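You operate a simulated robot arm through the tools that you are given. There is no shell and no other tool.

Carry out the task below with a simulated robot arm. There is one attempt and no reset: what you move stays moved.

JOB
Dip the engine and top it up to FULL with the oil its plate names.
Fine: 100 ml a notch, through the funnel; funnel and bottle back, dip cap screwed home. Set down upright: what you pick out.

Only the result counts: the job must be done as asked and must still hold three seconds after the hand-in. Knocking over, shifting, dropping, spilling or breaking anything else fails it. A push-on lid holds only when it is set on centred and level and pressed home; a screw cap is set on level and turned clockwise until tight.

ROBOT AND FRAMES
A 7-joint arm with a two-finger parallel gripper, fixed in place. Base frame: the origin is on the floor under the middle of its stand, x ahead of it, y to its left, z up; the work surface is at about z = 0.82. Units: m, degrees, N and s.
It reaches about 1.479 m from its shoulder. Its first joint turns from -166.0 to 166.0 degrees. Payload 4.4 kg.
Tool frame: the origin (TCP) lies between the finger pads and is the grasp point; the fingertips stand 0.023 m ahead of it; z points along the fingers, y is the line along which they close. Largest opening 0.094 m; finger width 0.038, thickness 0.01; the body of the gripper, 0.054 by 0.096 m, starts 0.039 m behind the TCP.
Orientation is told as [roll, pitch, yaw] about the base's x, y, z axes, in that order, counted from this pose: with the fingers straight down and closing along the base's y, the tool's x points along the base's -x, its y along +y and its z along -z.

CONTROLS
- The arm moves only by the tool move_arm. Its argument "steps" is one flat list of numbers, 6 for each row, row after row: the shift along the tool's x, y, z in units of 30 mm (1.0 is 30 mm), then the turn, a rotation vector about the tool's x, y, z in units of 6 degrees (1.0 is 6 degrees). In form: [x, y, z, wx, wy, wz, x, y, z, wx, wy, wz, ...]. A call has 1 to 20 rows; each row shifts and turns the commanded pose from where the row before left it, along the tool's axes as they then stand. "jaw" is the gripper command, from -1 (shut) to 1 (fully open), values between in proportion, set as the call begins (left out, the last holds). A call with a number of a shift or a turn outside -1 to 1 is refused whole. A row lasts 0.2 s, in which the tool goes at most 0.05 m and 8.6 degrees; a call with a longer step from one row to the next is refused whole, and so is a gripper value outside its range. Where a pose cannot be reached the arm comes as near as it can. A force on the tool above 40 N (or 10 N above the force at the start of the call, whichever is more), or a blocked arm, ends the call early, and 0.2 s more pass. Each finger travels about 0.072 m/s and halts on what it meets, pressing with about 28 N; the grip force reading is that of the motor and also rises with nothing between the fingers. The clock runs only during rows and for 0.2 s after the last one: add rows that do not move to give the fingers time. It gives the time, the measured TCP pose, the force on the tool (base axes), the opening and the grip force at its end, in the units of the frame above (readings bear some noise), with the torque about the TCP (base axes, N m) and any sound that the robot's microphone picked up.
- Cameras (640 x 400 px; columns grow to the right, rows downward): "scene" is fixed at [0.0501, 0.6502, 1.6486]; the picture's right is [-0.36, -0.93, 0.00], its down [-0.41, 0.16, -0.90] and it looks along [0.84, -0.32, -0.44] (base axes); focal length 353 px, centre (320, 200). "wrist" rides on the gripper at [0.086, 0.016, -0.074] in the tool frame; the picture's right is [-0.18, 0.98, 0.00], its down [-0.58, -0.11, -0.81] and it looks along [-0.79, -0.15, 0.59] (tool axes); focal length 243 px, centre (320, 200). There is no depth. A picture from a camera that has moved, and an enlarged one, comes with that camera's place and axes in the base frame and with its lens.
- snapshot(camera): a new picture of that camera. The clock stands still meanwhile.
- enlarge(camera, box): a new picture of the part [left, top, right, bottom] of that camera's present view, enlarged. The clock stands still meanwhile.
- sign_off(): hands the job in; it is judged then, once.

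Places have to be worked out from the pictures, the camera data and where the tool is seen. Open the gripper and draw the arm clear of the work before you hand the job in, unless the task says otherwise.

The tools are called after ">>>" by a JSON object that holds its "method" and its "body". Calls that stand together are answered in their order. move_arm: Moves the arm, as the interface text tells. Its arguments: {"type":"object","properties":{"steps":{"type":"array","items":{"type":"number"}},"jaw":{"type":"number"}},"required":["steps"]} The other tools are called the same way: snapshot (camera) takes a picture; enlarge (camera, box) takes an enlarged picture of a part of a camera's view; sign_off () hands the job in.

At the start:

```text
clock: 0.0
position: [0.7604, 0.0948, 1.5028]
ee_rot: [0.1, 0.0, -0.1]
wrist_force: [0.0, -0.8, -0.1]
moment: [-0.01, 0.01, 0.01]
finger_gap: 0.094
grip_force: 0.0
```

scene: 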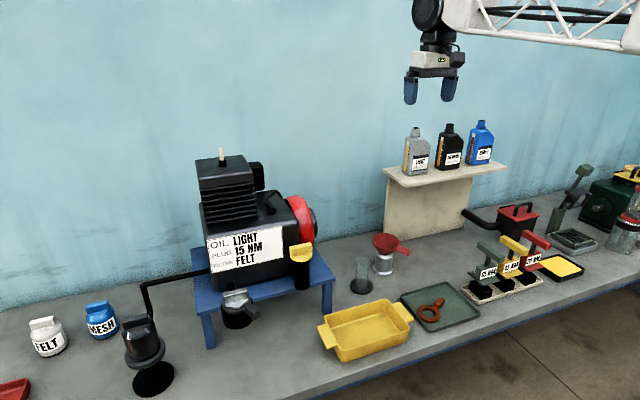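
wrist: 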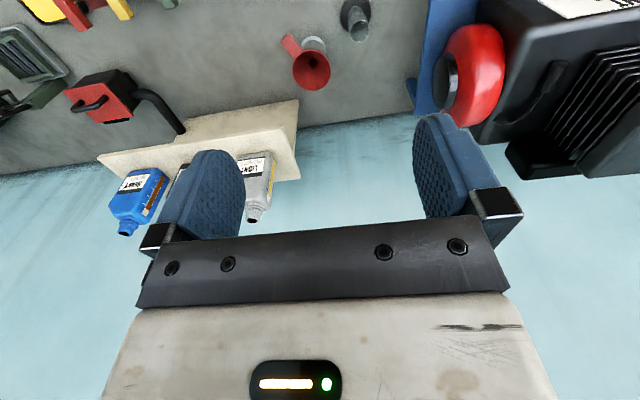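

I start by looking closely at the engine, the bottles and the funnel before moving anything.

>>> {"method": "enlarge", "body": {"camera": "scene", "box": [180, 140, 350, 340]}}

>>> {"method": "enlarge", "body": {"camera": "scene", "box": [370, 110, 510, 200]}}

>>> {"method": "enlarge", "body": {"camera": "scene", "box": [320, 210, 480, 360]}}

>>> {"method": "enlarge", "body": {"camera": "wrist", "box": [400, 0, 640, 150]}}

```text
2.00 times, centred on (265, 240) of scene
camera zoom: at [0.0501, 0.6502, 1.6486], right [-0.36, -0.93, 0.0], down [-0.41, 0.16, -0.9], along [0.84, -0.32, -0.44], focal length 706 px, centre (430, 120)
```

zoom: 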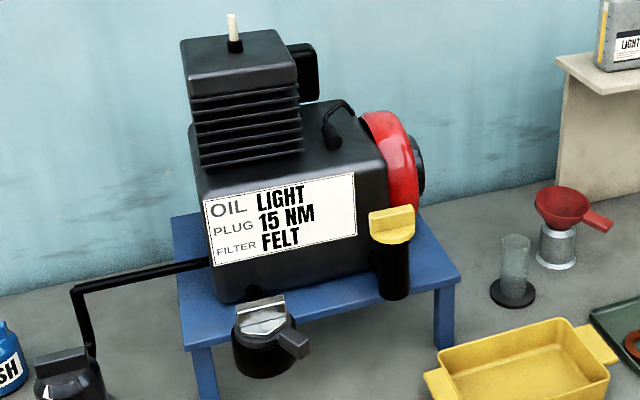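

```text
4.44 times, centred on (440, 155) of scene
camera zoom: at [0.0501, 0.6502, 1.6486], right [-0.36, -0.93, 0.0], down [-0.41, 0.16, -0.9], along [0.84, -0.32, -0.44], focal length 1568 px, centre (-213, 400)
```

zoom: 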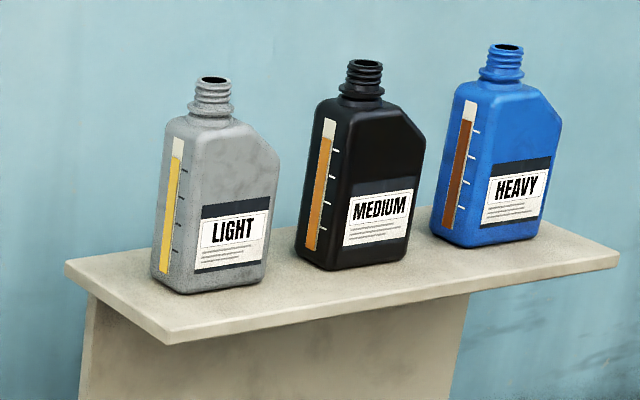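

```text
2.67 times, centred on (400, 285) of scene
camera zoom: at [0.0501, 0.6502, 1.6486], right [-0.36, -0.93, 0.0], down [-0.41, 0.16, -0.9], along [0.84, -0.32, -0.44], focal length 941 px, centre (107, -27)
```

zoom: 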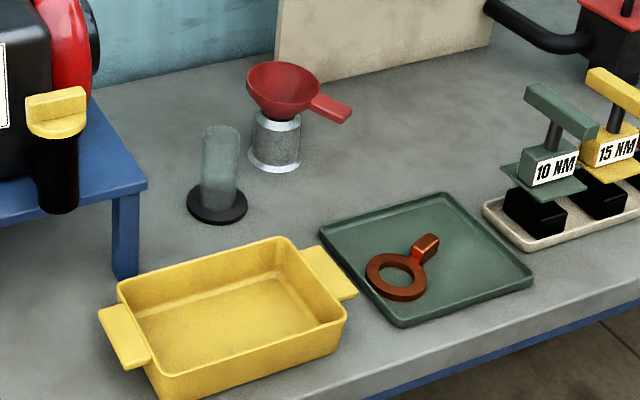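

```text
2.67 times, centred on (520, 75) of wrist
camera zoom: at [0.6753, 0.111, 1.5773], right [0.18, 0.98, 0.0], down [0.58, -0.11, 0.81], along [0.79, -0.15, -0.59], focal length 647 px, centre (-213, 533)
```

zoom: 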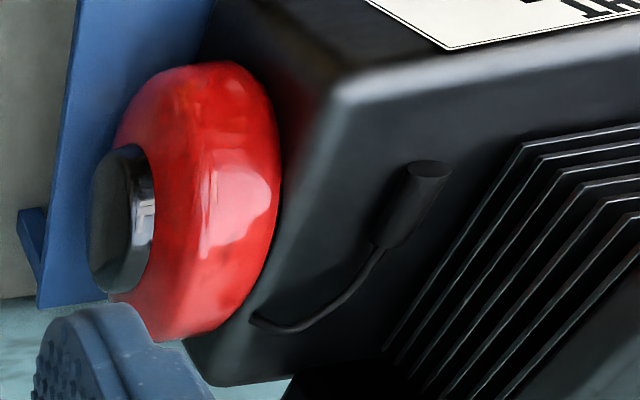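

The plate reads OIL LIGHT; the yellow dip cap sits on the black tube at the engine's front right corner, the funnel is on a metal holder, and the LIGHT bottle is the grey one on the shelf. I move the wrist camera towards the cap to get a second view for placing it.

>>> {"method": "move_arm", "body": {"steps": [0.41, 0.96, 0.385, 0, 0, 0, 0.41, 0.96, 0.385, 0, 0, 0, 0.41, 0.96, 0.385, 0, 0, 0, 0.41, 0.96, 0.385, 0, 0, 0, 0.41, 0.96, 0.385, 0, 0, 0, 0.41, 0.96, 0.385, 0, 0, 0, 0.41, 0.96, 0.385, 0, 0, 0, 0.41, 0.96, 0.385, 0, 0, 0, 0.41, 0.96, 0.385, 0, 0, 0, 0.41, 0.96, 0.385, 0, 0, 0, 0.41, 0.96, 0.385, 0, 0, 0, 0.41, 0.96, 0.385, 0, 0, 0, 0.41, 0.96, 0.385, 0, 0, 0], "jaw": 1}}

>>> {"method": "snapshot", "body": {"camera": "wrist"}}

>>> {"method": "snapshot", "body": {"camera": "scene"}}

```text
clock: 2.8
position: [0.6008, 0.4702, 1.3531]
ee_rot: [0.0, -0.1, 0.0]
wrist_force: [0.0, -0.8, 0.1]
moment: [-0.01, -0.03, -0.02]
finger_gap: 0.0939
grip_force: 0.1
```

```text
taken
camera wrist: at [0.5145, 0.4855, 1.4272], right [0.18, 0.98, 0.0], down [0.58, -0.11, 0.81], along [0.79, -0.15, -0.59], focal length 243 px, centre (320, 200)
```

wrist: 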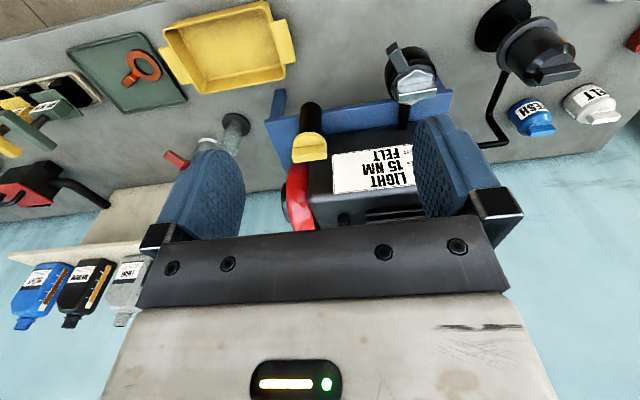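

```text
taken
```

scene: 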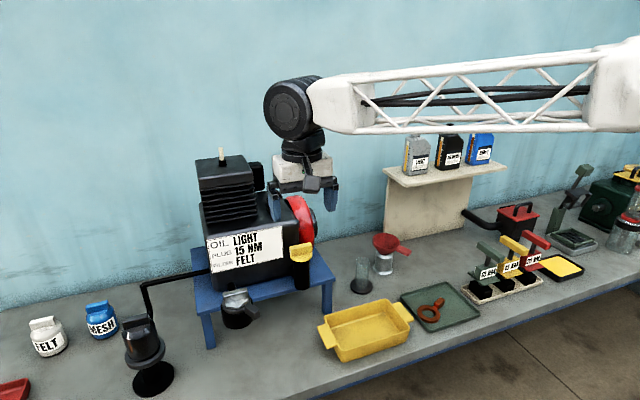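

Cap triangulates to about [0.77, 0.425, 1.13]. I enlarge both views to get its orientation and the positions of the funnel and holder more exactly.

>>> {"method": "enlarge", "body": {"camera": "wrist", "box": [240, 80, 400, 180]}}

>>> {"method": "enlarge", "body": {"camera": "scene", "box": [270, 220, 350, 300]}}

>>> {"method": "enlarge", "body": {"camera": "wrist", "box": [150, 90, 270, 180]}}

>>> {"method": "enlarge", "body": {"camera": "scene", "box": [340, 220, 430, 310]}}

```text
4.00 times, centred on (320, 130) of wrist
camera zoom: at [0.5145, 0.4855, 1.4272], right [0.18, 0.98, 0.0], down [0.58, -0.11, 0.81], along [0.79, -0.15, -0.59], focal length 970 px, centre (320, 480)
```

zoom: 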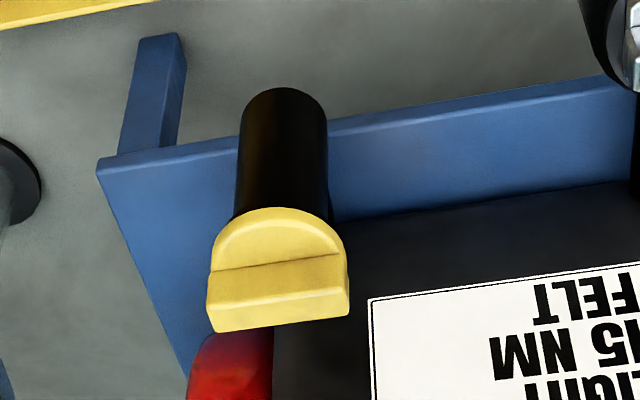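

```text
5.00 times, centred on (310, 260) of scene
camera zoom: at [0.0501, 0.6502, 1.6486], right [-0.36, -0.93, 0.0], down [-0.41, 0.16, -0.9], along [0.84, -0.32, -0.44], focal length 1764 px, centre (370, -100)
```

zoom: 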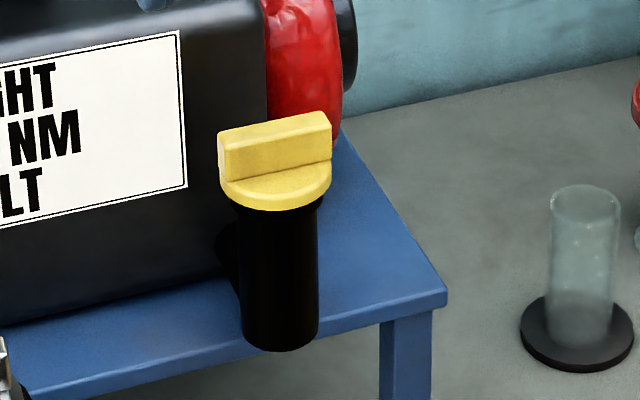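

```text
4.44 times, centred on (210, 135) of wrist
camera zoom: at [0.5145, 0.4855, 1.4272], right [0.18, 0.98, 0.0], down [0.58, -0.11, 0.81], along [0.79, -0.15, -0.59], focal length 1078 px, centre (809, 489)
```

zoom: 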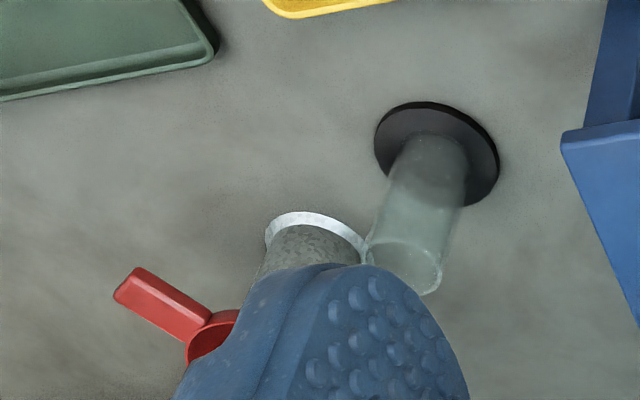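

```text
4.44 times, centred on (385, 265) of scene
camera zoom: at [0.0501, 0.6502, 1.6486], right [-0.36, -0.93, 0.0], down [-0.41, 0.16, -0.9], along [0.84, -0.32, -0.44], focal length 1568 px, centre (31, -89)
```

zoom: 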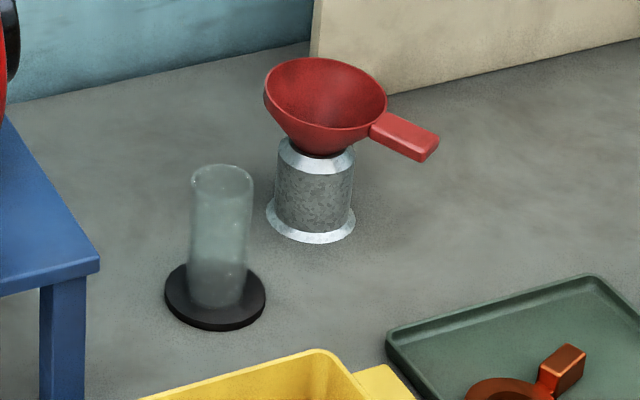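

The cap's grip bar runs along base y, about 15 mm thick in x, centred near [0.778, 0.42] with its top around z 1.15. I turn the tool to yaw -90 (so the fingers close along x and there is room for a counter-clockwise turn).

>>> {"method": "move_arm", "body": {"steps": [0, 0, 0, 0, 0, 1, 0, 0, 0, 0, 0, 1, 0, 0, 0, 0, 0, 1, 0, 0, 0, 0, 0, 1, 0, 0, 0, 0, 0, 1, 0, 0, 0, 0, 0, 1, 0, 0, 0, 0, 0, 1, 0, 0, 0, 0, 0, 1, 0, 0, 0, 0, 0, 1, 0, 0, 0, 0, 0, 1, 0, 0, 0, 0, 0, 1, 0, 0, 0, 0, 0, 1, 0, 0, 0, 0, 0, 1, 0, 0, 0, 0, 0, 1, 0, 0, 0, 0, 0, 1], "jaw": 0}}

```text
clock: 6.0
position: [0.6018, 0.4698, 1.3525]
ee_rot: [0.0, 0.0, -90.1]
wrist_force: [0.3, -0.5, -1.8]
moment: [0.01, -0.03, 0.03]
finger_gap: 0.0468
grip_force: 0.0
```

Yaw is now -90. I move over the cap at z about 1.25 and take a close look.

>>> {"method": "move_arm", "body": {"steps": [-0.238, 0.838, 0.476, 0, 0, 0, -0.238, 0.838, 0.476, 0, 0, 0, -0.238, 0.838, 0.476, 0, 0, 0, -0.238, 0.838, 0.476, 0, 0, 0, -0.238, 0.838, 0.476, 0, 0, 0, -0.238, 0.838, 0.476, 0, 0, 0, -0.238, 0.838, 0.476, 0, 0, 0]}}

>>> {"method": "snapshot", "body": {"camera": "wrist"}}

>>> {"method": "enlarge", "body": {"camera": "scene", "box": [240, 160, 360, 280]}}

```text
clock: 7.6
position: [0.7765, 0.4193, 1.2543]
ee_rot: [0.0, 0.0, -90.0]
wrist_force: [0.3, 0.0, 1.3]
moment: [0.03, -0.05, -0.01]
finger_gap: 0.0469
grip_force: 0.0
```

```text
taken
camera wrist: at [0.794, 0.5051, 1.3273], right [0.98, -0.18, 0.0], down [-0.11, -0.58, 0.81], along [-0.15, -0.79, -0.59], focal length 243 px, centre (320, 200)
```

wrist: 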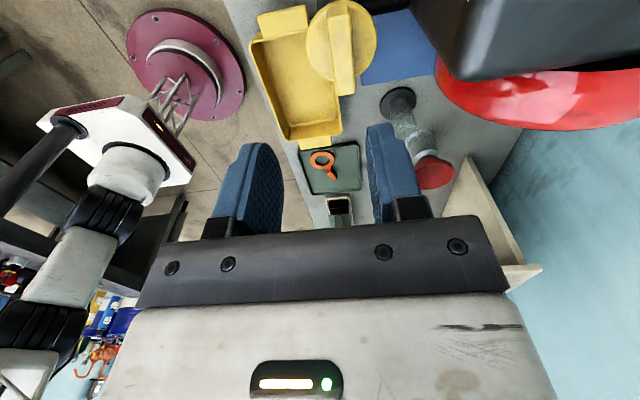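

```text
3.33 times, centred on (300, 220) of scene
camera zoom: at [0.0501, 0.6502, 1.6486], right [-0.36, -0.93, 0.0], down [-0.41, 0.16, -0.9], along [0.84, -0.32, -0.44], focal length 1176 px, centre (387, 133)
```

zoom: 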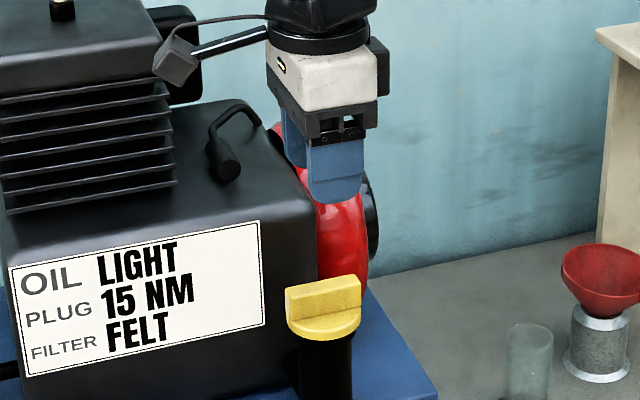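

The cap appears in the top of the wrist view; I enlarge that part to fix its centre precisely.

>>> {"method": "enlarge", "body": {"camera": "wrist", "box": [280, 0, 440, 100]}}

>>> {"method": "enlarge", "body": {"camera": "scene", "box": [280, 230, 330, 270]}}

```text
4.00 times, centred on (360, 50) of wrist
camera zoom: at [0.794, 0.5051, 1.3273], right [0.98, -0.18, 0.0], down [-0.11, -0.58, 0.81], along [-0.15, -0.79, -0.59], focal length 970 px, centre (160, 800)
```

zoom: 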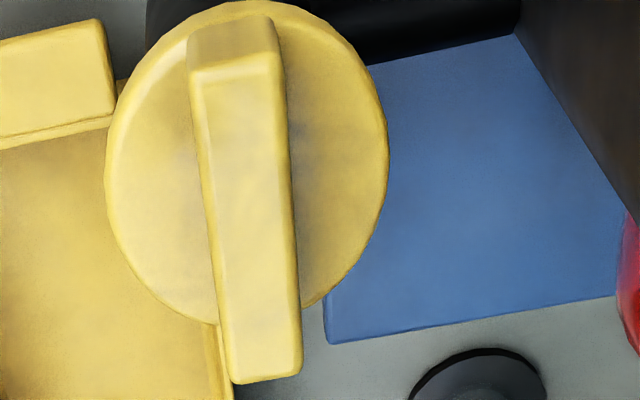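

```text
10.00 times, centred on (305, 250) of scene
camera zoom: at [0.0501, 0.6502, 1.6486], right [-0.36, -0.93, 0.0], down [-0.41, 0.16, -0.9], along [0.84, -0.32, -0.44], focal length 3529 px, centre (470, -300)
```

zoom: 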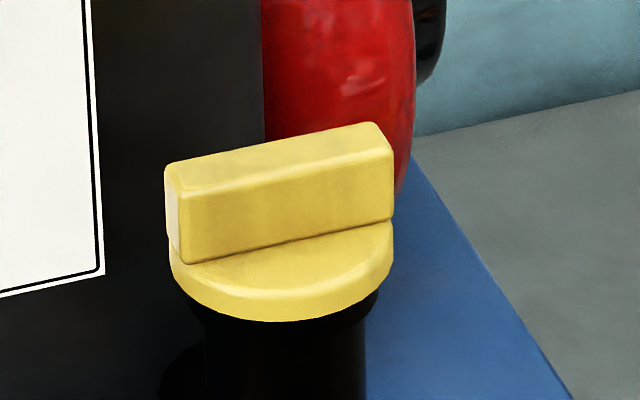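

The bar top centre comes out at about [0.796, 0.418, 1.13], and the engine's front face is near x 0.86, so the gripper clears it. I narrow the jaws a little and come down to just above the bar.

>>> {"method": "move_arm", "body": {"steps": [-0.01, 0.163, 0.7, 0, 0, 0, -0.01, 0.163, 0.7, 0, 0, 0, -0.01, 0.163, 0.7, 0, 0, 0, -0.01, 0.163, 0.7, 0, 0, 0], "jaw": -0.2}}

>>> {"method": "enlarge", "body": {"camera": "wrist", "box": [160, 0, 480, 200]}}

>>> {"method": "enlarge", "body": {"camera": "scene", "box": [270, 190, 350, 270]}}

```text
clock: 8.6
position: [0.7963, 0.4187, 1.1677]
ee_rot: [0.0, 0.1, -90.0]
wrist_force: [-0.7, 0.4, 0.4]
moment: [0.01, -0.01, 0.0]
finger_gap: 0.0374
grip_force: 0.0
```

```text
2.00 times, centred on (320, 100) of wrist
camera zoom: at [0.8133, 0.5046, 1.2427], right [0.98, -0.18, 0.0], down [-0.11, -0.58, 0.81], along [-0.15, -0.79, -0.59], focal length 485 px, centre (320, 400)
```

zoom: 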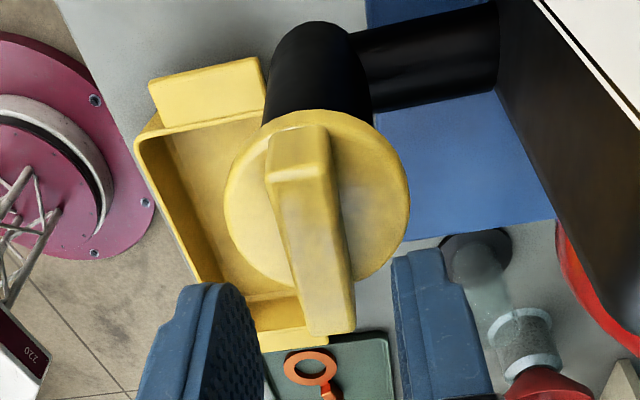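

```text
5.00 times, centred on (310, 230) of scene
camera zoom: at [0.0501, 0.6502, 1.6486], right [-0.36, -0.93, 0.0], down [-0.41, 0.16, -0.9], along [0.84, -0.32, -0.44], focal length 1764 px, centre (370, 50)
```

zoom: 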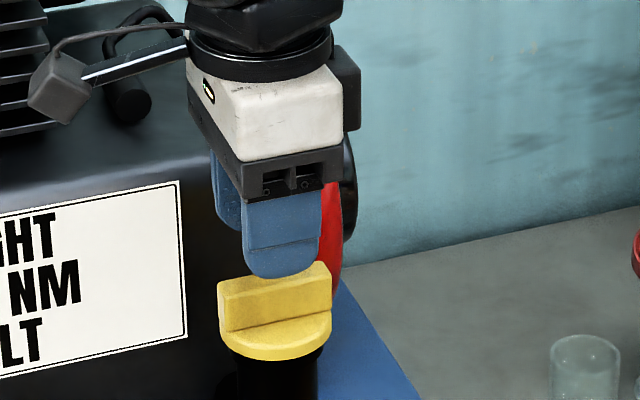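

The bar lies centred between the fingers. I lower about 28 mm so the fingertips straddle the bar, stopping short of the cap's disc.

>>> {"method": "move_arm", "body": {"steps": [0, 0, 0.47, 0, 0, 0, 0, 0, 0.47, 0, 0, 0]}}

>>> {"method": "enlarge", "body": {"camera": "scene", "box": [280, 200, 340, 260]}}

>>> {"method": "snapshot", "body": {"camera": "wrist"}}

```text
clock: 9.2
position: [0.7971, 0.4177, 1.1412]
ee_rot: [0.1, 0.0, -90.0]
wrist_force: [0.0, -0.3, 0.7]
moment: [-0.02, -0.02, -0.02]
finger_gap: 0.0378
grip_force: 0.1
```

```text
6.67 times, centred on (310, 230) of scene
camera zoom: at [0.0501, 0.6502, 1.6486], right [-0.36, -0.93, 0.0], down [-0.41, 0.16, -0.9], along [0.84, -0.32, -0.44], focal length 2352 px, centre (387, 0)
```

zoom: 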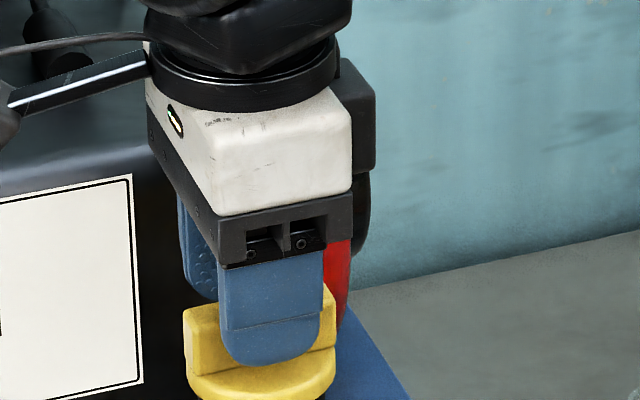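

```text
taken
camera wrist: at [0.8131, 0.5045, 1.2146], right [0.98, -0.18, 0.0], down [-0.11, -0.58, 0.81], along [-0.15, -0.79, -0.59], focal length 243 px, centre (320, 200)
```

wrist: 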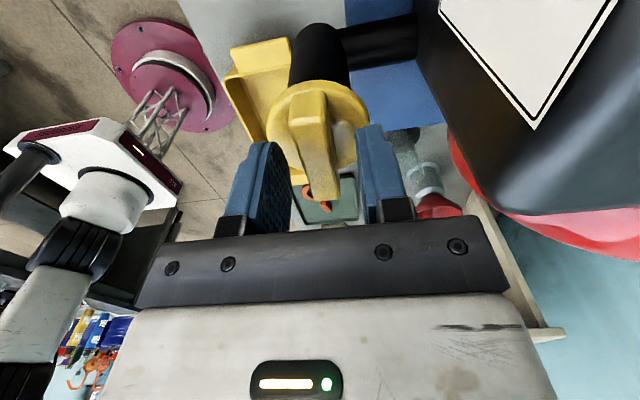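

The fingers straddle the bar with the tips just above the disc. I close the jaws on it.

>>> {"method": "move_arm", "body": {"steps": [0, 0, 0, 0, 0, 0, 0, 0, 0, 0, 0, 0, 0, 0, 0, 0, 0, 0, 0, 0, 0, 0, 0, 0], "jaw": -1}}

>>> {"method": "snapshot", "body": {"camera": "wrist"}}

```text
clock: 10.1
position: [0.7943, 0.418, 1.1397]
ee_rot: [-0.2, -0.1, -90.0]
wrist_force: [-15.5, -1.5, 2.8]
moment: [0.11, 0.29, -0.04]
finger_gap: 0.0158
grip_force: 28.1
stopped in row 4: the force on the tool passed its limit at 41 N (the readings are from after the stop); the commanded pose is now the measured one
```

```text
taken
camera wrist: at [0.8121, 0.5047, 1.2139], right [0.98, -0.18, 0.0], down [-0.11, -0.58, 0.81], along [-0.15, -0.79, -0.59], focal length 243 px, centre (320, 200)
```

wrist: 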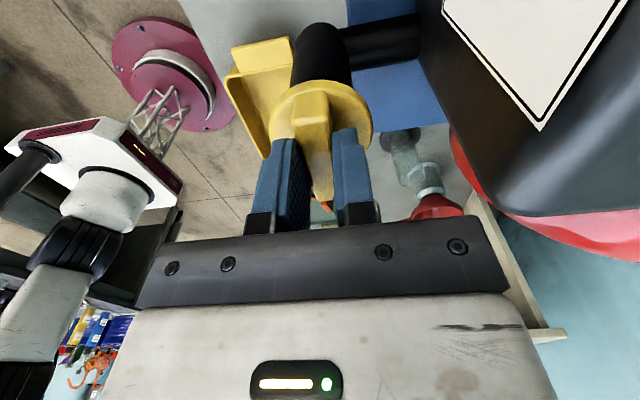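

The bar is gripped (gap 15.8 mm) but a 15 N side load along -x shows I am slightly off centre. I shift 2 mm in -x to relieve it.

>>> {"method": "move_arm", "body": {"steps": [0, -0.06, 0, 0, 0, 0, 0, 0, 0, 0, 0, 0]}}

```text
clock: 10.7
position: [0.7954, 0.4172, 1.1402]
ee_rot: [0.0, 0.1, -90.0]
wrist_force: [23.2, 4.5, 1.8]
moment: [0.06, -0.46, 0.1]
finger_gap: 0.0161
grip_force: 28.1
```

The load flipped to +23 N, so stiffness is about 21 N/mm; I shift back by 1.1 mm.

>>> {"method": "move_arm", "body": {"steps": [0, 0.036, 0, 0, 0, 0, 0, 0, 0, 0, 0, 0]}}

```text
clock: 11.3
position: [0.7941, 0.4183, 1.1398]
ee_rot: [-0.1, 0.1, -89.9]
wrist_force: [11.6, 0.5, 3.6]
moment: [0.03, -0.24, 0.05]
finger_gap: 0.0159
grip_force: 27.7
```

Load is down to 12 N. I ease another 0.5 mm and begin turning counter-clockwise, 18 degrees, watching forces.

>>> {"method": "move_arm", "body": {"steps": [0, 0.017, 0, 0, 0, 0, 0, 0, 0, 0, 0, -0.5, 0, 0, 0, 0, 0, -0.5, 0, 0, 0, 0, 0, -1, 0, 0, 0, 0, 0, -1]}}

>>> {"method": "enlarge", "body": {"camera": "scene", "box": [280, 200, 340, 260]}}

```text
clock: 12.6
position: [0.7949, 0.4182, 1.1399]
ee_rot: [-0.3, 0.0, -72.0]
wrist_force: [-16.5, -5.0, 5.8]
moment: [0.0, 0.29, -0.06]
finger_gap: 0.0159
grip_force: 27.9
stopped in row 5: the force on the tool passed its limit at 41 N (the readings are from after the stop); the commanded pose is now the measured one
```

```text
6.67 times, centred on (310, 230) of scene
camera zoom: at [0.0501, 0.6502, 1.6486], right [-0.36, -0.93, 0.0], down [-0.41, 0.16, -0.9], along [0.84, -0.32, -0.44], focal length 2352 px, centre (387, 0)
```

zoom: 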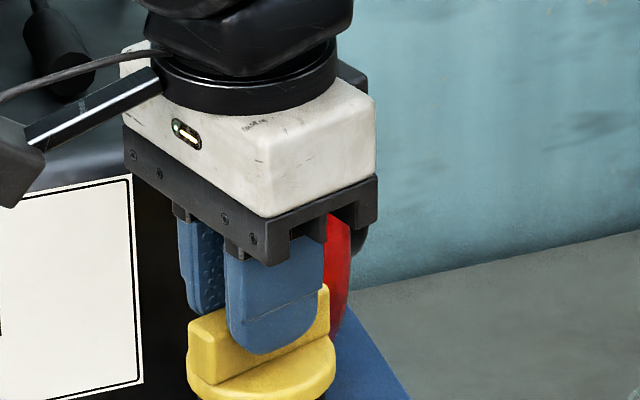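

The cap turns with the gripper at low torque. I trim 0.8 mm in -x and continue counter-clockwise.

>>> {"method": "move_arm", "body": {"steps": [0.008, -0.025, 0, 0, 0, 0, 0, 0, 0, 0, 0, -0.6, 0, 0, 0, 0, 0, -0.6, 0, 0, 0, 0, 0, -0.6, 0, 0, 0, 0, 0, -0.6]}}

```text
clock: 13.8
position: [0.7928, 0.4185, 1.1407]
ee_rot: [-0.2, 0.0, -57.5]
wrist_force: [-16.1, -19.4, 11.2]
moment: [-0.47, 0.19, -0.12]
finger_gap: 0.0161
grip_force: 28.2
```

The cap is lifting and pushing me -x, -y. I relieve that and keep turning.

>>> {"method": "move_arm", "body": {"steps": [-0.012, -0.037, -0.02, 0, 0, 0, 0, 0, 0, 0, 0, -0.8, 0, 0, -0.005, 0, 0, -0.8, 0, 0, -0.005, 0, 0, -0.8, 0, 0, -0.005, 0, 0, -0.8, 0, 0, -0.005, 0, 0, -0.8]}}

```text
clock: 15.2
position: [0.7925, 0.4171, 1.1408]
ee_rot: [-0.1, 0.3, -33.6]
wrist_force: [-29.8, -9.7, 7.0]
moment: [-0.21, 0.43, -0.1]
finger_gap: 0.0158
grip_force: 27.8
```

Still pushed toward -x at 30 N; I trim 1.4 mm in -x and 0.5 mm in -y and continue the turn.

>>> {"method": "move_arm", "body": {"steps": [0.03, -0.038, -0.01, 0, 0, 0, 0, 0, -0.005, 0, 0, -0.8, 0, 0, -0.005, 0, 0, -0.8, 0, 0, -0.005, 0, 0, -0.8, 0, 0, -0.005, 0, 0, -0.8, 0, 0, -0.005, 0, 0, -0.8]}}

>>> {"method": "enlarge", "body": {"camera": "scene", "box": [280, 200, 340, 260]}}

```text
clock: 16.6
position: [0.792, 0.4161, 1.1423]
ee_rot: [-0.2, 0.2, -9.7]
wrist_force: [-10.8, -27.4, 0.4]
moment: [-0.49, 0.07, -0.12]
finger_gap: 0.016
grip_force: 28.6
```

```text
6.67 times, centred on (310, 230) of scene
camera zoom: at [0.0501, 0.6502, 1.6486], right [-0.36, -0.93, 0.0], down [-0.41, 0.16, -0.9], along [0.84, -0.32, -0.44], focal length 2352 px, centre (387, 0)
```

zoom: 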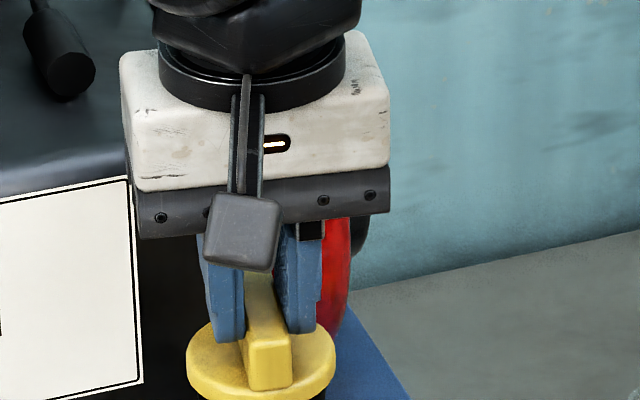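

80 degrees turned so far; the cap follows. I trim toward -y and carry on turning.

>>> {"method": "move_arm", "body": {"steps": [0.01, -0.042, 0, 0, 0, 0, 0, 0, -0.005, 0, 0, -0.8, 0, 0, -0.005, 0, 0, -0.8, 0, 0, -0.005, 0, 0, -0.8, 0, 0, -0.005, 0, 0, -0.8, 0, 0, -0.005, 0, 0, -0.8]}}

```text
clock: 18.1
position: [0.7924, 0.4144, 1.1423]
ee_rot: [-0.1, 0.2, 14.4]
wrist_force: [4.7, -9.3, 0.8]
moment: [-0.15, -0.07, -0.08]
finger_gap: 0.0159
grip_force: 28.2
stopped in row 6: the force on the tool passed its limit at 41 N (the readings are from after the stop); the commanded pose is now the measured one
```

The drift pattern says my grip sits about 3 mm along the bar from the cap's axis, so I add a matching small sideways step to each turning row and continue.

>>> {"method": "move_arm", "body": {"steps": [-0.003, -0.015, 0, 0, 0, 0, 0, -0.0084, -0.005, 0, 0, -0.8, 0, -0.0084, -0.005, 0, 0, -0.8, 0, -0.0084, -0.005, 0, 0, -0.8, 0, -0.0084, -0.005, 0, 0, -0.8, 0, -0.0084, -0.005, 0, 0, -0.8, 0, -0.0084, -0.005, 0, 0, -0.8, 0, -0.0084, -0.005, 0, 0, -0.8, 0, -0.0084, -0.005, 0, 0, -0.8]}}

>>> {"method": "enlarge", "body": {"camera": "scene", "box": [280, 200, 340, 260]}}

```text
clock: 20.1
position: [0.7922, 0.4117, 1.1437]
ee_rot: [0.1, 0.2, 52.8]
wrist_force: [6.0, -0.7, 0.5]
moment: [0.02, -0.12, -0.05]
finger_gap: 0.0161
grip_force: 27.9
```

```text
6.67 times, centred on (310, 230) of scene
camera zoom: at [0.0501, 0.6502, 1.6486], right [-0.36, -0.93, 0.0], down [-0.41, 0.16, -0.9], along [0.84, -0.32, -0.44], focal length 2352 px, centre (387, 0)
```

zoom: 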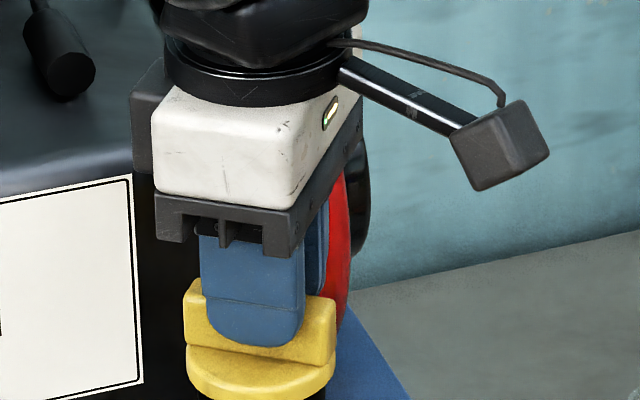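

Forces are near zero at 143 degrees and the cap has followed me up a few mm. I test a small lift to see whether the thread has let go.

>>> {"method": "move_arm", "body": {"steps": [0, 0, -0.05, 0, 0, 0, 0, 0, -0.05, 0, 0, 0, 0, 0, 0, 0, 0, 0]}}

>>> {"method": "enlarge", "body": {"camera": "scene", "box": [280, 200, 340, 260]}}

```text
clock: 20.9
position: [0.793, 0.4117, 1.1448]
ee_rot: [0.0, 0.4, 52.8]
wrist_force: [5.8, 3.7, -21.8]
moment: [0.25, -0.24, 0.0]
finger_gap: 0.0161
grip_force: 27.4
```

```text
6.67 times, centred on (310, 230) of scene
camera zoom: at [0.0501, 0.6502, 1.6486], right [-0.36, -0.93, 0.0], down [-0.41, 0.16, -0.9], along [0.84, -0.32, -0.44], focal length 2352 px, centre (387, 0)
```

zoom: 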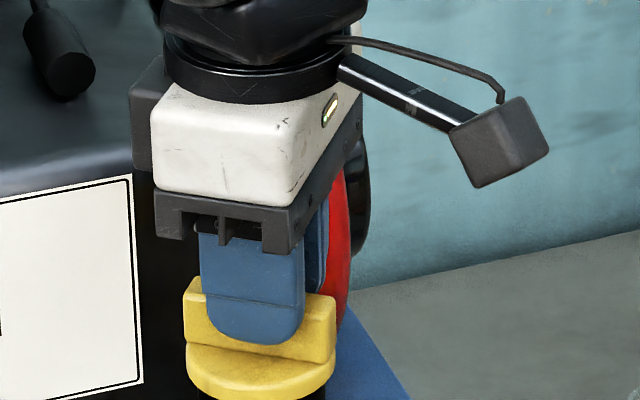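

Lifting is still resisted (22 N), so the thread is engaged. I back off most of the lift and keep turning.

>>> {"method": "move_arm", "body": {"steps": [0, 0, 0.06, 0, 0, 0, 0, -0.0084, -0.005, 0, 0, -0.8, 0, -0.0084, -0.005, 0, 0, -0.8, 0, -0.0084, -0.005, 0, 0, -0.8, 0, -0.0084, -0.005, 0, 0, -0.8, 0, -0.0084, -0.005, 0, 0, -0.8, 0, -0.0084, -0.005, 0, 0, -0.8, 0, -0.0084, -0.005, 0, 0, -0.8, 0, -0.0084, -0.005, 0, 0, -0.8]}}

>>> {"method": "enlarge", "body": {"camera": "scene", "box": [280, 200, 340, 260]}}

```text
clock: 22.9
position: [0.7957, 0.4116, 1.1469]
ee_rot: [0.1, 0.1, 91.2]
wrist_force: [0.5, -0.4, -1.7]
moment: [-0.03, 0.01, -0.02]
finger_gap: 0.016
grip_force: 28.2
```

```text
6.67 times, centred on (310, 230) of scene
camera zoom: at [0.0501, 0.6502, 1.6486], right [-0.36, -0.93, 0.0], down [-0.41, 0.16, -0.9], along [0.84, -0.32, -0.44], focal length 2352 px, centre (387, 0)
```

zoom: 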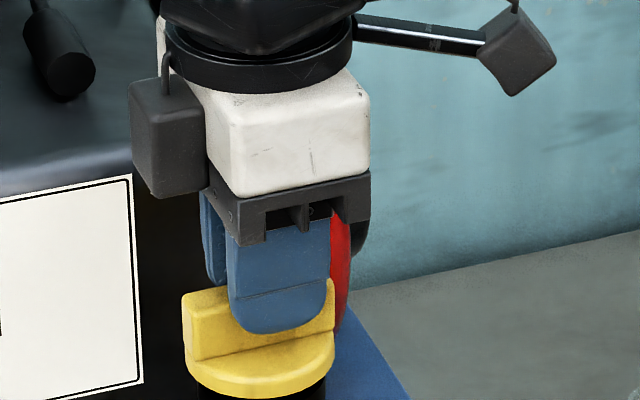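

Turned 181 degrees now, forces near zero and the cap visibly higher. I test a lift again.

>>> {"method": "move_arm", "body": {"steps": [0, 0, -0.05, 0, 0, 0, 0, 0, -0.05, 0, 0, 0, 0, 0, 0, 0, 0, 0]}}

>>> {"method": "enlarge", "body": {"camera": "scene", "box": [280, 200, 340, 260]}}

```text
clock: 23.7
position: [0.7965, 0.4124, 1.1474]
ee_rot: [0.2, 0.2, 91.1]
wrist_force: [0.8, 0.0, -0.2]
moment: [-0.01, 0.02, 0.01]
finger_gap: 0.016
grip_force: 27.7
```

```text
6.67 times, centred on (310, 230) of scene
camera zoom: at [0.0501, 0.6502, 1.6486], right [-0.36, -0.93, 0.0], down [-0.41, 0.16, -0.9], along [0.84, -0.32, -0.44], focal length 2352 px, centre (387, 0)
```

zoom: 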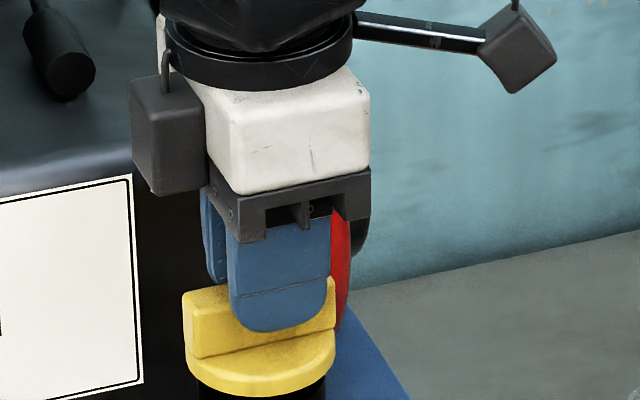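

No resistance this time. I lift another 10 mm and check.

>>> {"method": "move_arm", "body": {"steps": [0, 0, -0.1, 0, 0, 0, 0, 0, -0.1, 0, 0, 0, 0, 0, -0.15, 0, 0, 0, 0, 0, 0, 0, 0, 0]}}

>>> {"method": "enlarge", "body": {"camera": "scene", "box": [280, 200, 340, 260]}}

```text
clock: 24.7
position: [0.7948, 0.4111, 1.1598]
ee_rot: [0.2, 0.1, 91.3]
wrist_force: [-0.1, 0.3, -0.5]
moment: [0.02, -0.03, 0.01]
finger_gap: 0.0158
grip_force: 28.4
```

```text
6.67 times, centred on (310, 230) of scene
camera zoom: at [0.0501, 0.6502, 1.6486], right [-0.36, -0.93, 0.0], down [-0.41, 0.16, -0.9], along [0.84, -0.32, -0.44], focal length 2352 px, centre (387, 0)
```

zoom: 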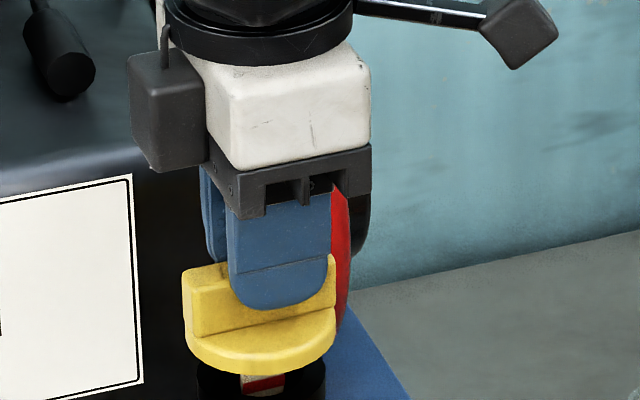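

The cap is free and the dipstick is coming out. I lift it straight up further, 12 cm.

>>> {"method": "move_arm", "body": {"steps": [0, 0, -0.5, 0, 0, 0, 0, 0, -0.5, 0, 0, 0, 0, 0, -0.5, 0, 0, 0, 0, 0, -0.5, 0, 0, 0, 0, 0, -0.5, 0, 0, 0, 0, 0, -0.5, 0, 0, 0, 0, 0, -0.5, 0, 0, 0, 0, 0, -0.5, 0, 0, 0, 0, 0, 0, 0, 0, 0]}}

>>> {"method": "enlarge", "body": {"camera": "scene", "box": [260, 150, 360, 270]}}

>>> {"method": "snapshot", "body": {"camera": "wrist"}}

```text
clock: 26.7
position: [0.7966, 0.4128, 1.2785]
ee_rot: [0.2, 0.1, 91.2]
wrist_force: [0.3, 1.3, -0.1]
moment: [0.0, -0.01, -0.02]
finger_gap: 0.0162
grip_force: 28.0
```

```text
3.33 times, centred on (310, 210) of scene
camera zoom: at [0.0501, 0.6502, 1.6486], right [-0.36, -0.93, 0.0], down [-0.41, 0.16, -0.9], along [0.84, -0.32, -0.44], focal length 1176 px, centre (353, 167)
```

zoom: 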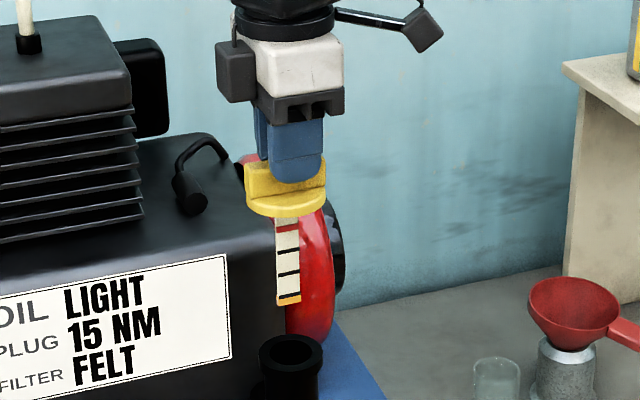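

```text
taken
camera wrist: at [0.7824, 0.325, 1.353], right [-0.99, 0.16, 0.0], down [0.1, 0.59, 0.8], along [0.13, 0.79, -0.59], focal length 243 px, centre (320, 200)
```

wrist: 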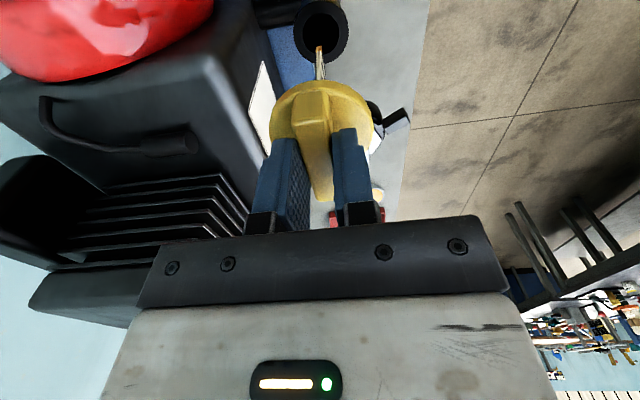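

The dipstick is fully out. I enlarge it to read the oil level against its notches.

>>> {"method": "enlarge", "body": {"camera": "scene", "box": [325, 205, 365, 245]}}

>>> {"method": "enlarge", "body": {"camera": "scene", "box": [325, 208, 365, 248]}}

```text
10.00 times, centred on (345, 225) of scene
camera zoom: at [0.0501, 0.6502, 1.6486], right [-0.36, -0.93, 0.0], down [-0.41, 0.16, -0.9], along [0.84, -0.32, -0.44], focal length 3529 px, centre (70, -50)
```

zoom: 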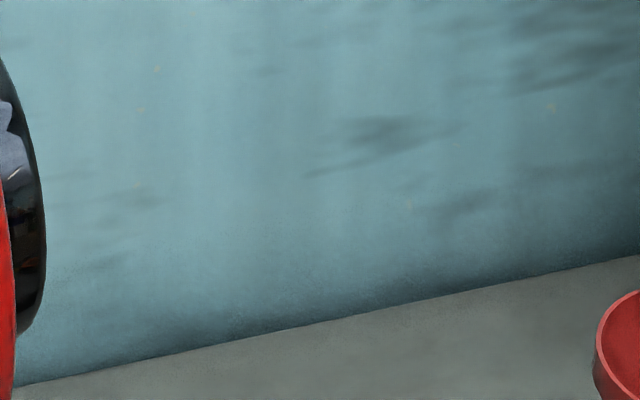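

```text
10.00 times, centred on (345, 228) of scene
camera zoom: at [0.0501, 0.6502, 1.6486], right [-0.36, -0.93, 0.0], down [-0.41, 0.16, -0.9], along [0.84, -0.32, -0.44], focal length 3529 px, centre (70, -80)
```

zoom: 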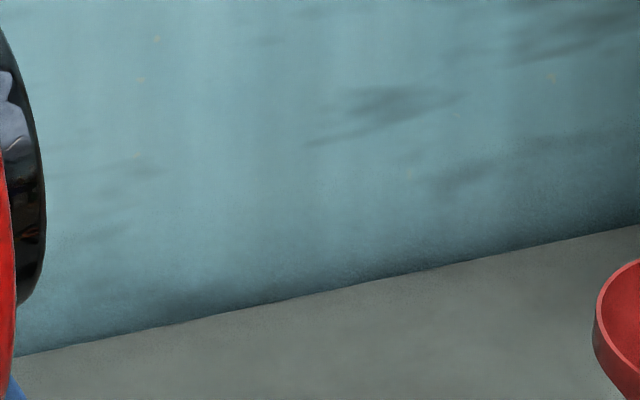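

Wrong region; the stick is at scene pixel (300, 228). I enlarge there.

>>> {"method": "enlarge", "body": {"camera": "scene", "box": [280, 208, 320, 248]}}

>>> {"method": "enlarge", "body": {"camera": "scene", "box": [292, 212, 308, 244]}}

```text
10.00 times, centred on (300, 228) of scene
camera zoom: at [0.0501, 0.6502, 1.6486], right [-0.36, -0.93, 0.0], down [-0.41, 0.16, -0.9], along [0.84, -0.32, -0.44], focal length 3529 px, centre (520, -80)
```

zoom: 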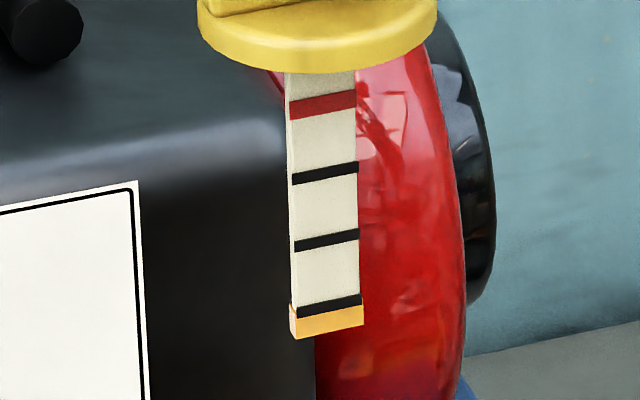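

```text
12.50 times, centred on (300, 228) of scene
camera zoom: at [0.0501, 0.6502, 1.6486], right [-0.36, -0.93, 0.0], down [-0.41, 0.16, -0.9], along [0.84, -0.32, -0.44], focal length 4411 px, centre (570, -150)
```

zoom: 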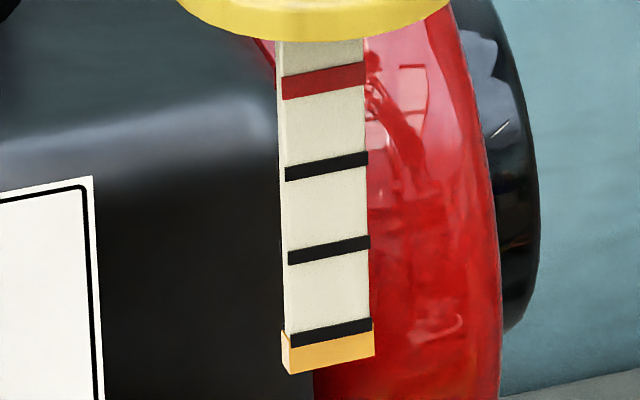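

The oil film reaches the lowest black notch, which is three notches below the red FULL mark, so 300 ml of LIGHT is needed. The clear tube on the black base (near [0.917, 0.163], rim about z 0.94) is the stand for the stick; I carry the cap over there, first along -y, then +x.

>>> {"method": "move_arm", "body": {"steps": [0.936, 0.016, 0, 0, 0, 0, 0.936, 0.016, 0, 0, 0, 0, 0.936, 0.016, 0, 0, 0, 0, 0.936, 0.016, 0, 0, 0, 0, 0.936, 0.016, 0, 0, 0, 0, 0.936, 0.016, 0, 0, 0, 0, 0.936, 0.016, 0, 0, 0, 0, 0.936, 0.016, 0, 0, 0, 0, 0.936, 0.016, 0, 0, 0, 0, 0.01, -0.8, 0.2, 0, 0, 0, 0.01, -0.8, 0.2, 0, 0, 0, 0.01, -0.8, 0.2, 0, 0, 0, 0.01, -0.8, 0.2, 0, 0, 0, 0.01, -0.8, 0.2, 0, 0, 0, 0, 0, 0, 0, 0, 0]}}

>>> {"method": "snapshot", "body": {"camera": "wrist"}}

>>> {"method": "enlarge", "body": {"camera": "scene", "box": [310, 150, 450, 300]}}

```text
clock: 29.9
position: [0.916, 0.1595, 1.2491]
ee_rot: [0.2, 0.1, 91.2]
wrist_force: [0.4, 0.4, -0.8]
moment: [0.01, -0.03, -0.03]
finger_gap: 0.0161
grip_force: 28.5
```

```text
taken
camera wrist: at [0.9024, 0.073, 1.3237], right [-0.99, 0.16, 0.0], down [0.1, 0.59, 0.8], along [0.13, 0.79, -0.59], focal length 243 px, centre (320, 200)
```

wrist: 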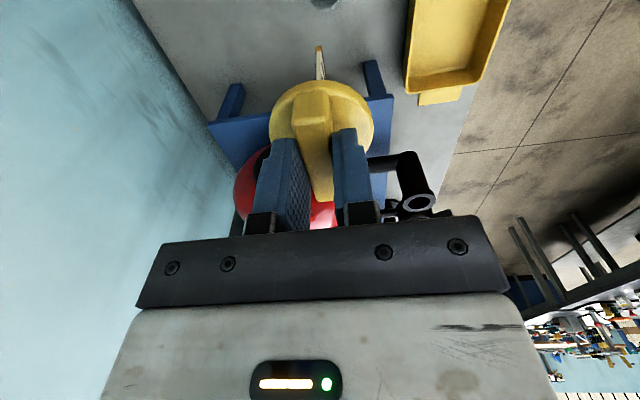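

```text
2.67 times, centred on (380, 225) of scene
camera zoom: at [0.0501, 0.6502, 1.6486], right [-0.36, -0.93, 0.0], down [-0.41, 0.16, -0.9], along [0.84, -0.32, -0.44], focal length 941 px, centre (160, 133)
```

zoom: 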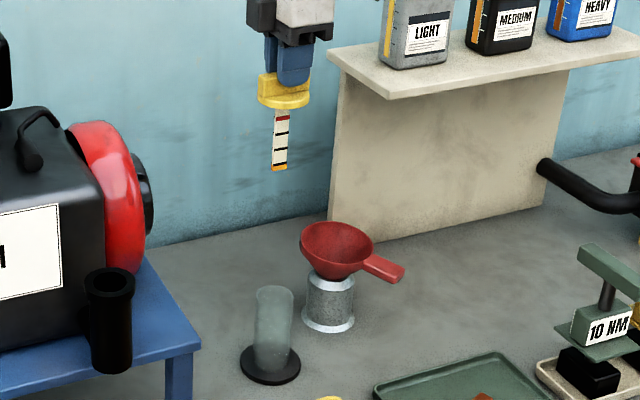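

The stick is roughly over the tube. I lower until the stick's tip is about 3 cm above the rim and compare in both cameras.

>>> {"method": "move_arm", "body": {"steps": [0, 0, 0.68, 0, 0, 0, 0, 0, 0.68, 0, 0, 0, 0, 0, 0.68, 0, 0, 0, 0, 0, 0.68, 0, 0, 0, 0, 0, 0.68, 0, 0, 0, 0, 0, 0.68, 0, 0, 0, 0, 0, 0.68, 0, 0, 0, 0, 0, 0.6, 0, 0, 0, 0, 0, 0, 0, 0, 0]}}

>>> {"method": "enlarge", "body": {"camera": "wrist", "box": [240, 0, 400, 100]}}

>>> {"method": "enlarge", "body": {"camera": "scene", "box": [325, 210, 405, 300]}}

```text
clock: 31.9
position: [0.9154, 0.1599, 1.086]
ee_rot: [0.1, 0.1, 91.2]
wrist_force: [-0.2, -0.3, -0.3]
moment: [-0.01, 0.02, -0.01]
finger_gap: 0.0161
grip_force: 28.4
```

```text
4.00 times, centred on (320, 50) of wrist
camera zoom: at [0.9021, 0.0728, 1.1614], right [-0.99, 0.16, 0.0], down [0.1, 0.59, 0.8], along [0.13, 0.79, -0.59], focal length 970 px, centre (320, 800)
```

zoom: 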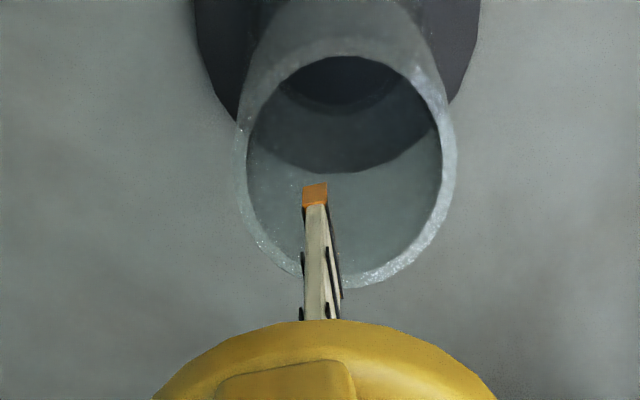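

```text
4.44 times, centred on (365, 255) of scene
camera zoom: at [0.0501, 0.6502, 1.6486], right [-0.36, -0.93, 0.0], down [-0.41, 0.16, -0.9], along [0.84, -0.32, -0.44], focal length 1568 px, centre (120, -44)
```

zoom: 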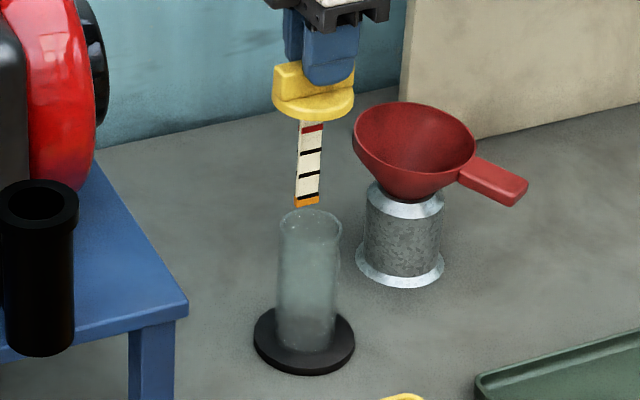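

Comparing stick tip with tube rim in both pictures, the tube axis is about 6 mm in -x of the stick, y is good. I shift 6 mm and lower 2 cm so the tip reaches the rim level, then check again.

>>> {"method": "move_arm", "body": {"steps": [0, 0.1, 0, 0, 0, 0, 0, 0.1, 0, 0, 0, 0, 0, 0, 0.2, 0, 0, 0, 0, 0, 0.2, 0, 0, 0, 0, 0, 0, 0, 0, 0]}}

>>> {"method": "enlarge", "body": {"camera": "wrist", "box": [240, 0, 400, 100]}}

>>> {"method": "enlarge", "body": {"camera": "scene", "box": [335, 220, 395, 290]}}

```text
clock: 33.1
position: [0.9099, 0.1597, 1.0762]
ee_rot: [0.2, 0.0, 91.2]
wrist_force: [-0.4, 0.4, -0.4]
moment: [-0.01, 0.0, 0.03]
finger_gap: 0.0161
grip_force: 28.0
```

```text
4.00 times, centred on (320, 50) of wrist
camera zoom: at [0.8959, 0.0731, 1.1504], right [-0.99, 0.16, 0.0], down [0.1, 0.59, 0.8], along [0.13, 0.79, -0.59], focal length 970 px, centre (320, 800)
```

zoom: 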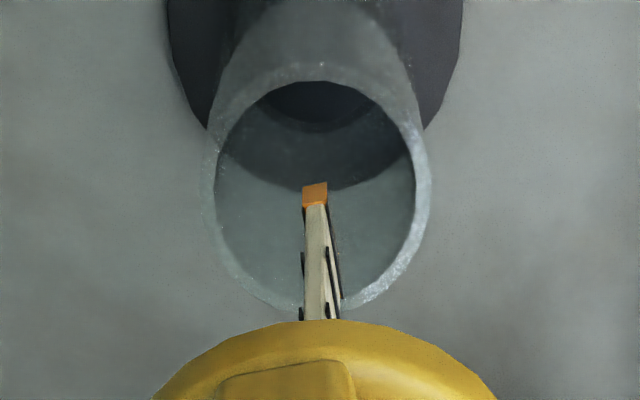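

```text
5.71 times, centred on (365, 255) of scene
camera zoom: at [0.0501, 0.6502, 1.6486], right [-0.36, -0.93, 0.0], down [-0.41, 0.16, -0.9], along [0.84, -0.32, -0.44], focal length 2016 px, centre (63, -114)
```

zoom: 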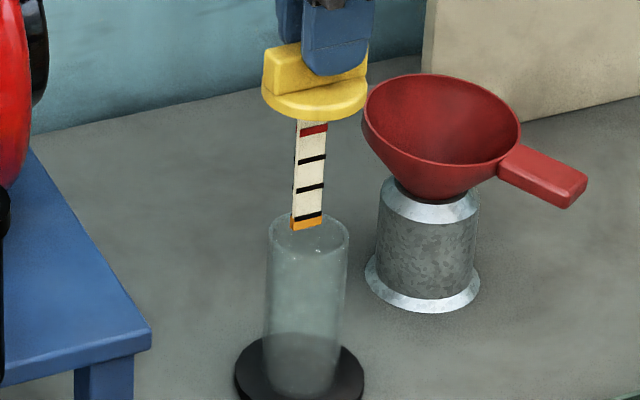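

The stick tip is centred in the rim in both views. I lower the stick into the tube by 6 cm.

>>> {"method": "move_arm", "body": {"steps": [0, 0, 0.3, 0, 0, 0, 0, 0, 0.3, 0, 0, 0, 0, 0, 0.3, 0, 0, 0, 0, 0, 0.3, 0, 0, 0, 0, 0, 0.3, 0, 0, 0, 0, 0, 0.3, 0, 0, 0, 0, 0, 0, 0, 0, 0]}}

>>> {"method": "enlarge", "body": {"camera": "wrist", "box": [240, 0, 400, 100]}}

>>> {"method": "enlarge", "body": {"camera": "scene", "box": [335, 220, 395, 290]}}

```text
clock: 34.7
position: [0.9093, 0.1589, 1.0238]
ee_rot: [0.2, 0.1, 91.2]
wrist_force: [0.2, 0.5, 0.1]
moment: [0.0, 0.01, 0.01]
finger_gap: 0.0162
grip_force: 28.1
```

```text
4.00 times, centred on (320, 50) of wrist
camera zoom: at [0.8957, 0.0724, 1.0964], right [-0.99, 0.16, 0.0], down [0.1, 0.59, 0.8], along [0.13, 0.79, -0.59], focal length 970 px, centre (320, 800)
```

zoom: 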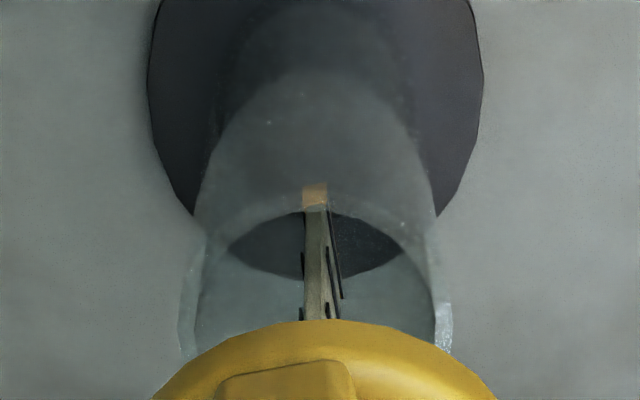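

```text
5.71 times, centred on (365, 255) of scene
camera zoom: at [0.0501, 0.6502, 1.6486], right [-0.36, -0.93, 0.0], down [-0.41, 0.16, -0.9], along [0.84, -0.32, -0.44], focal length 2016 px, centre (63, -114)
```

zoom: 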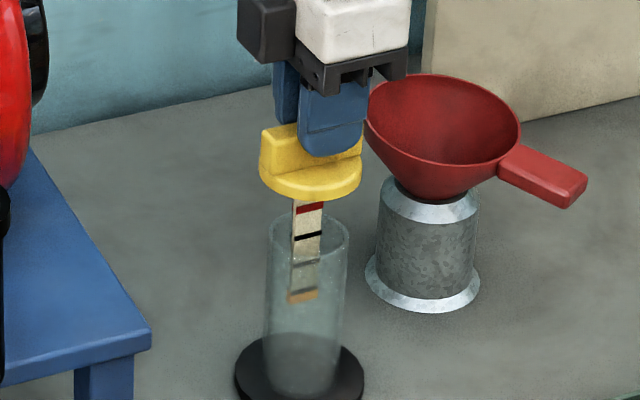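

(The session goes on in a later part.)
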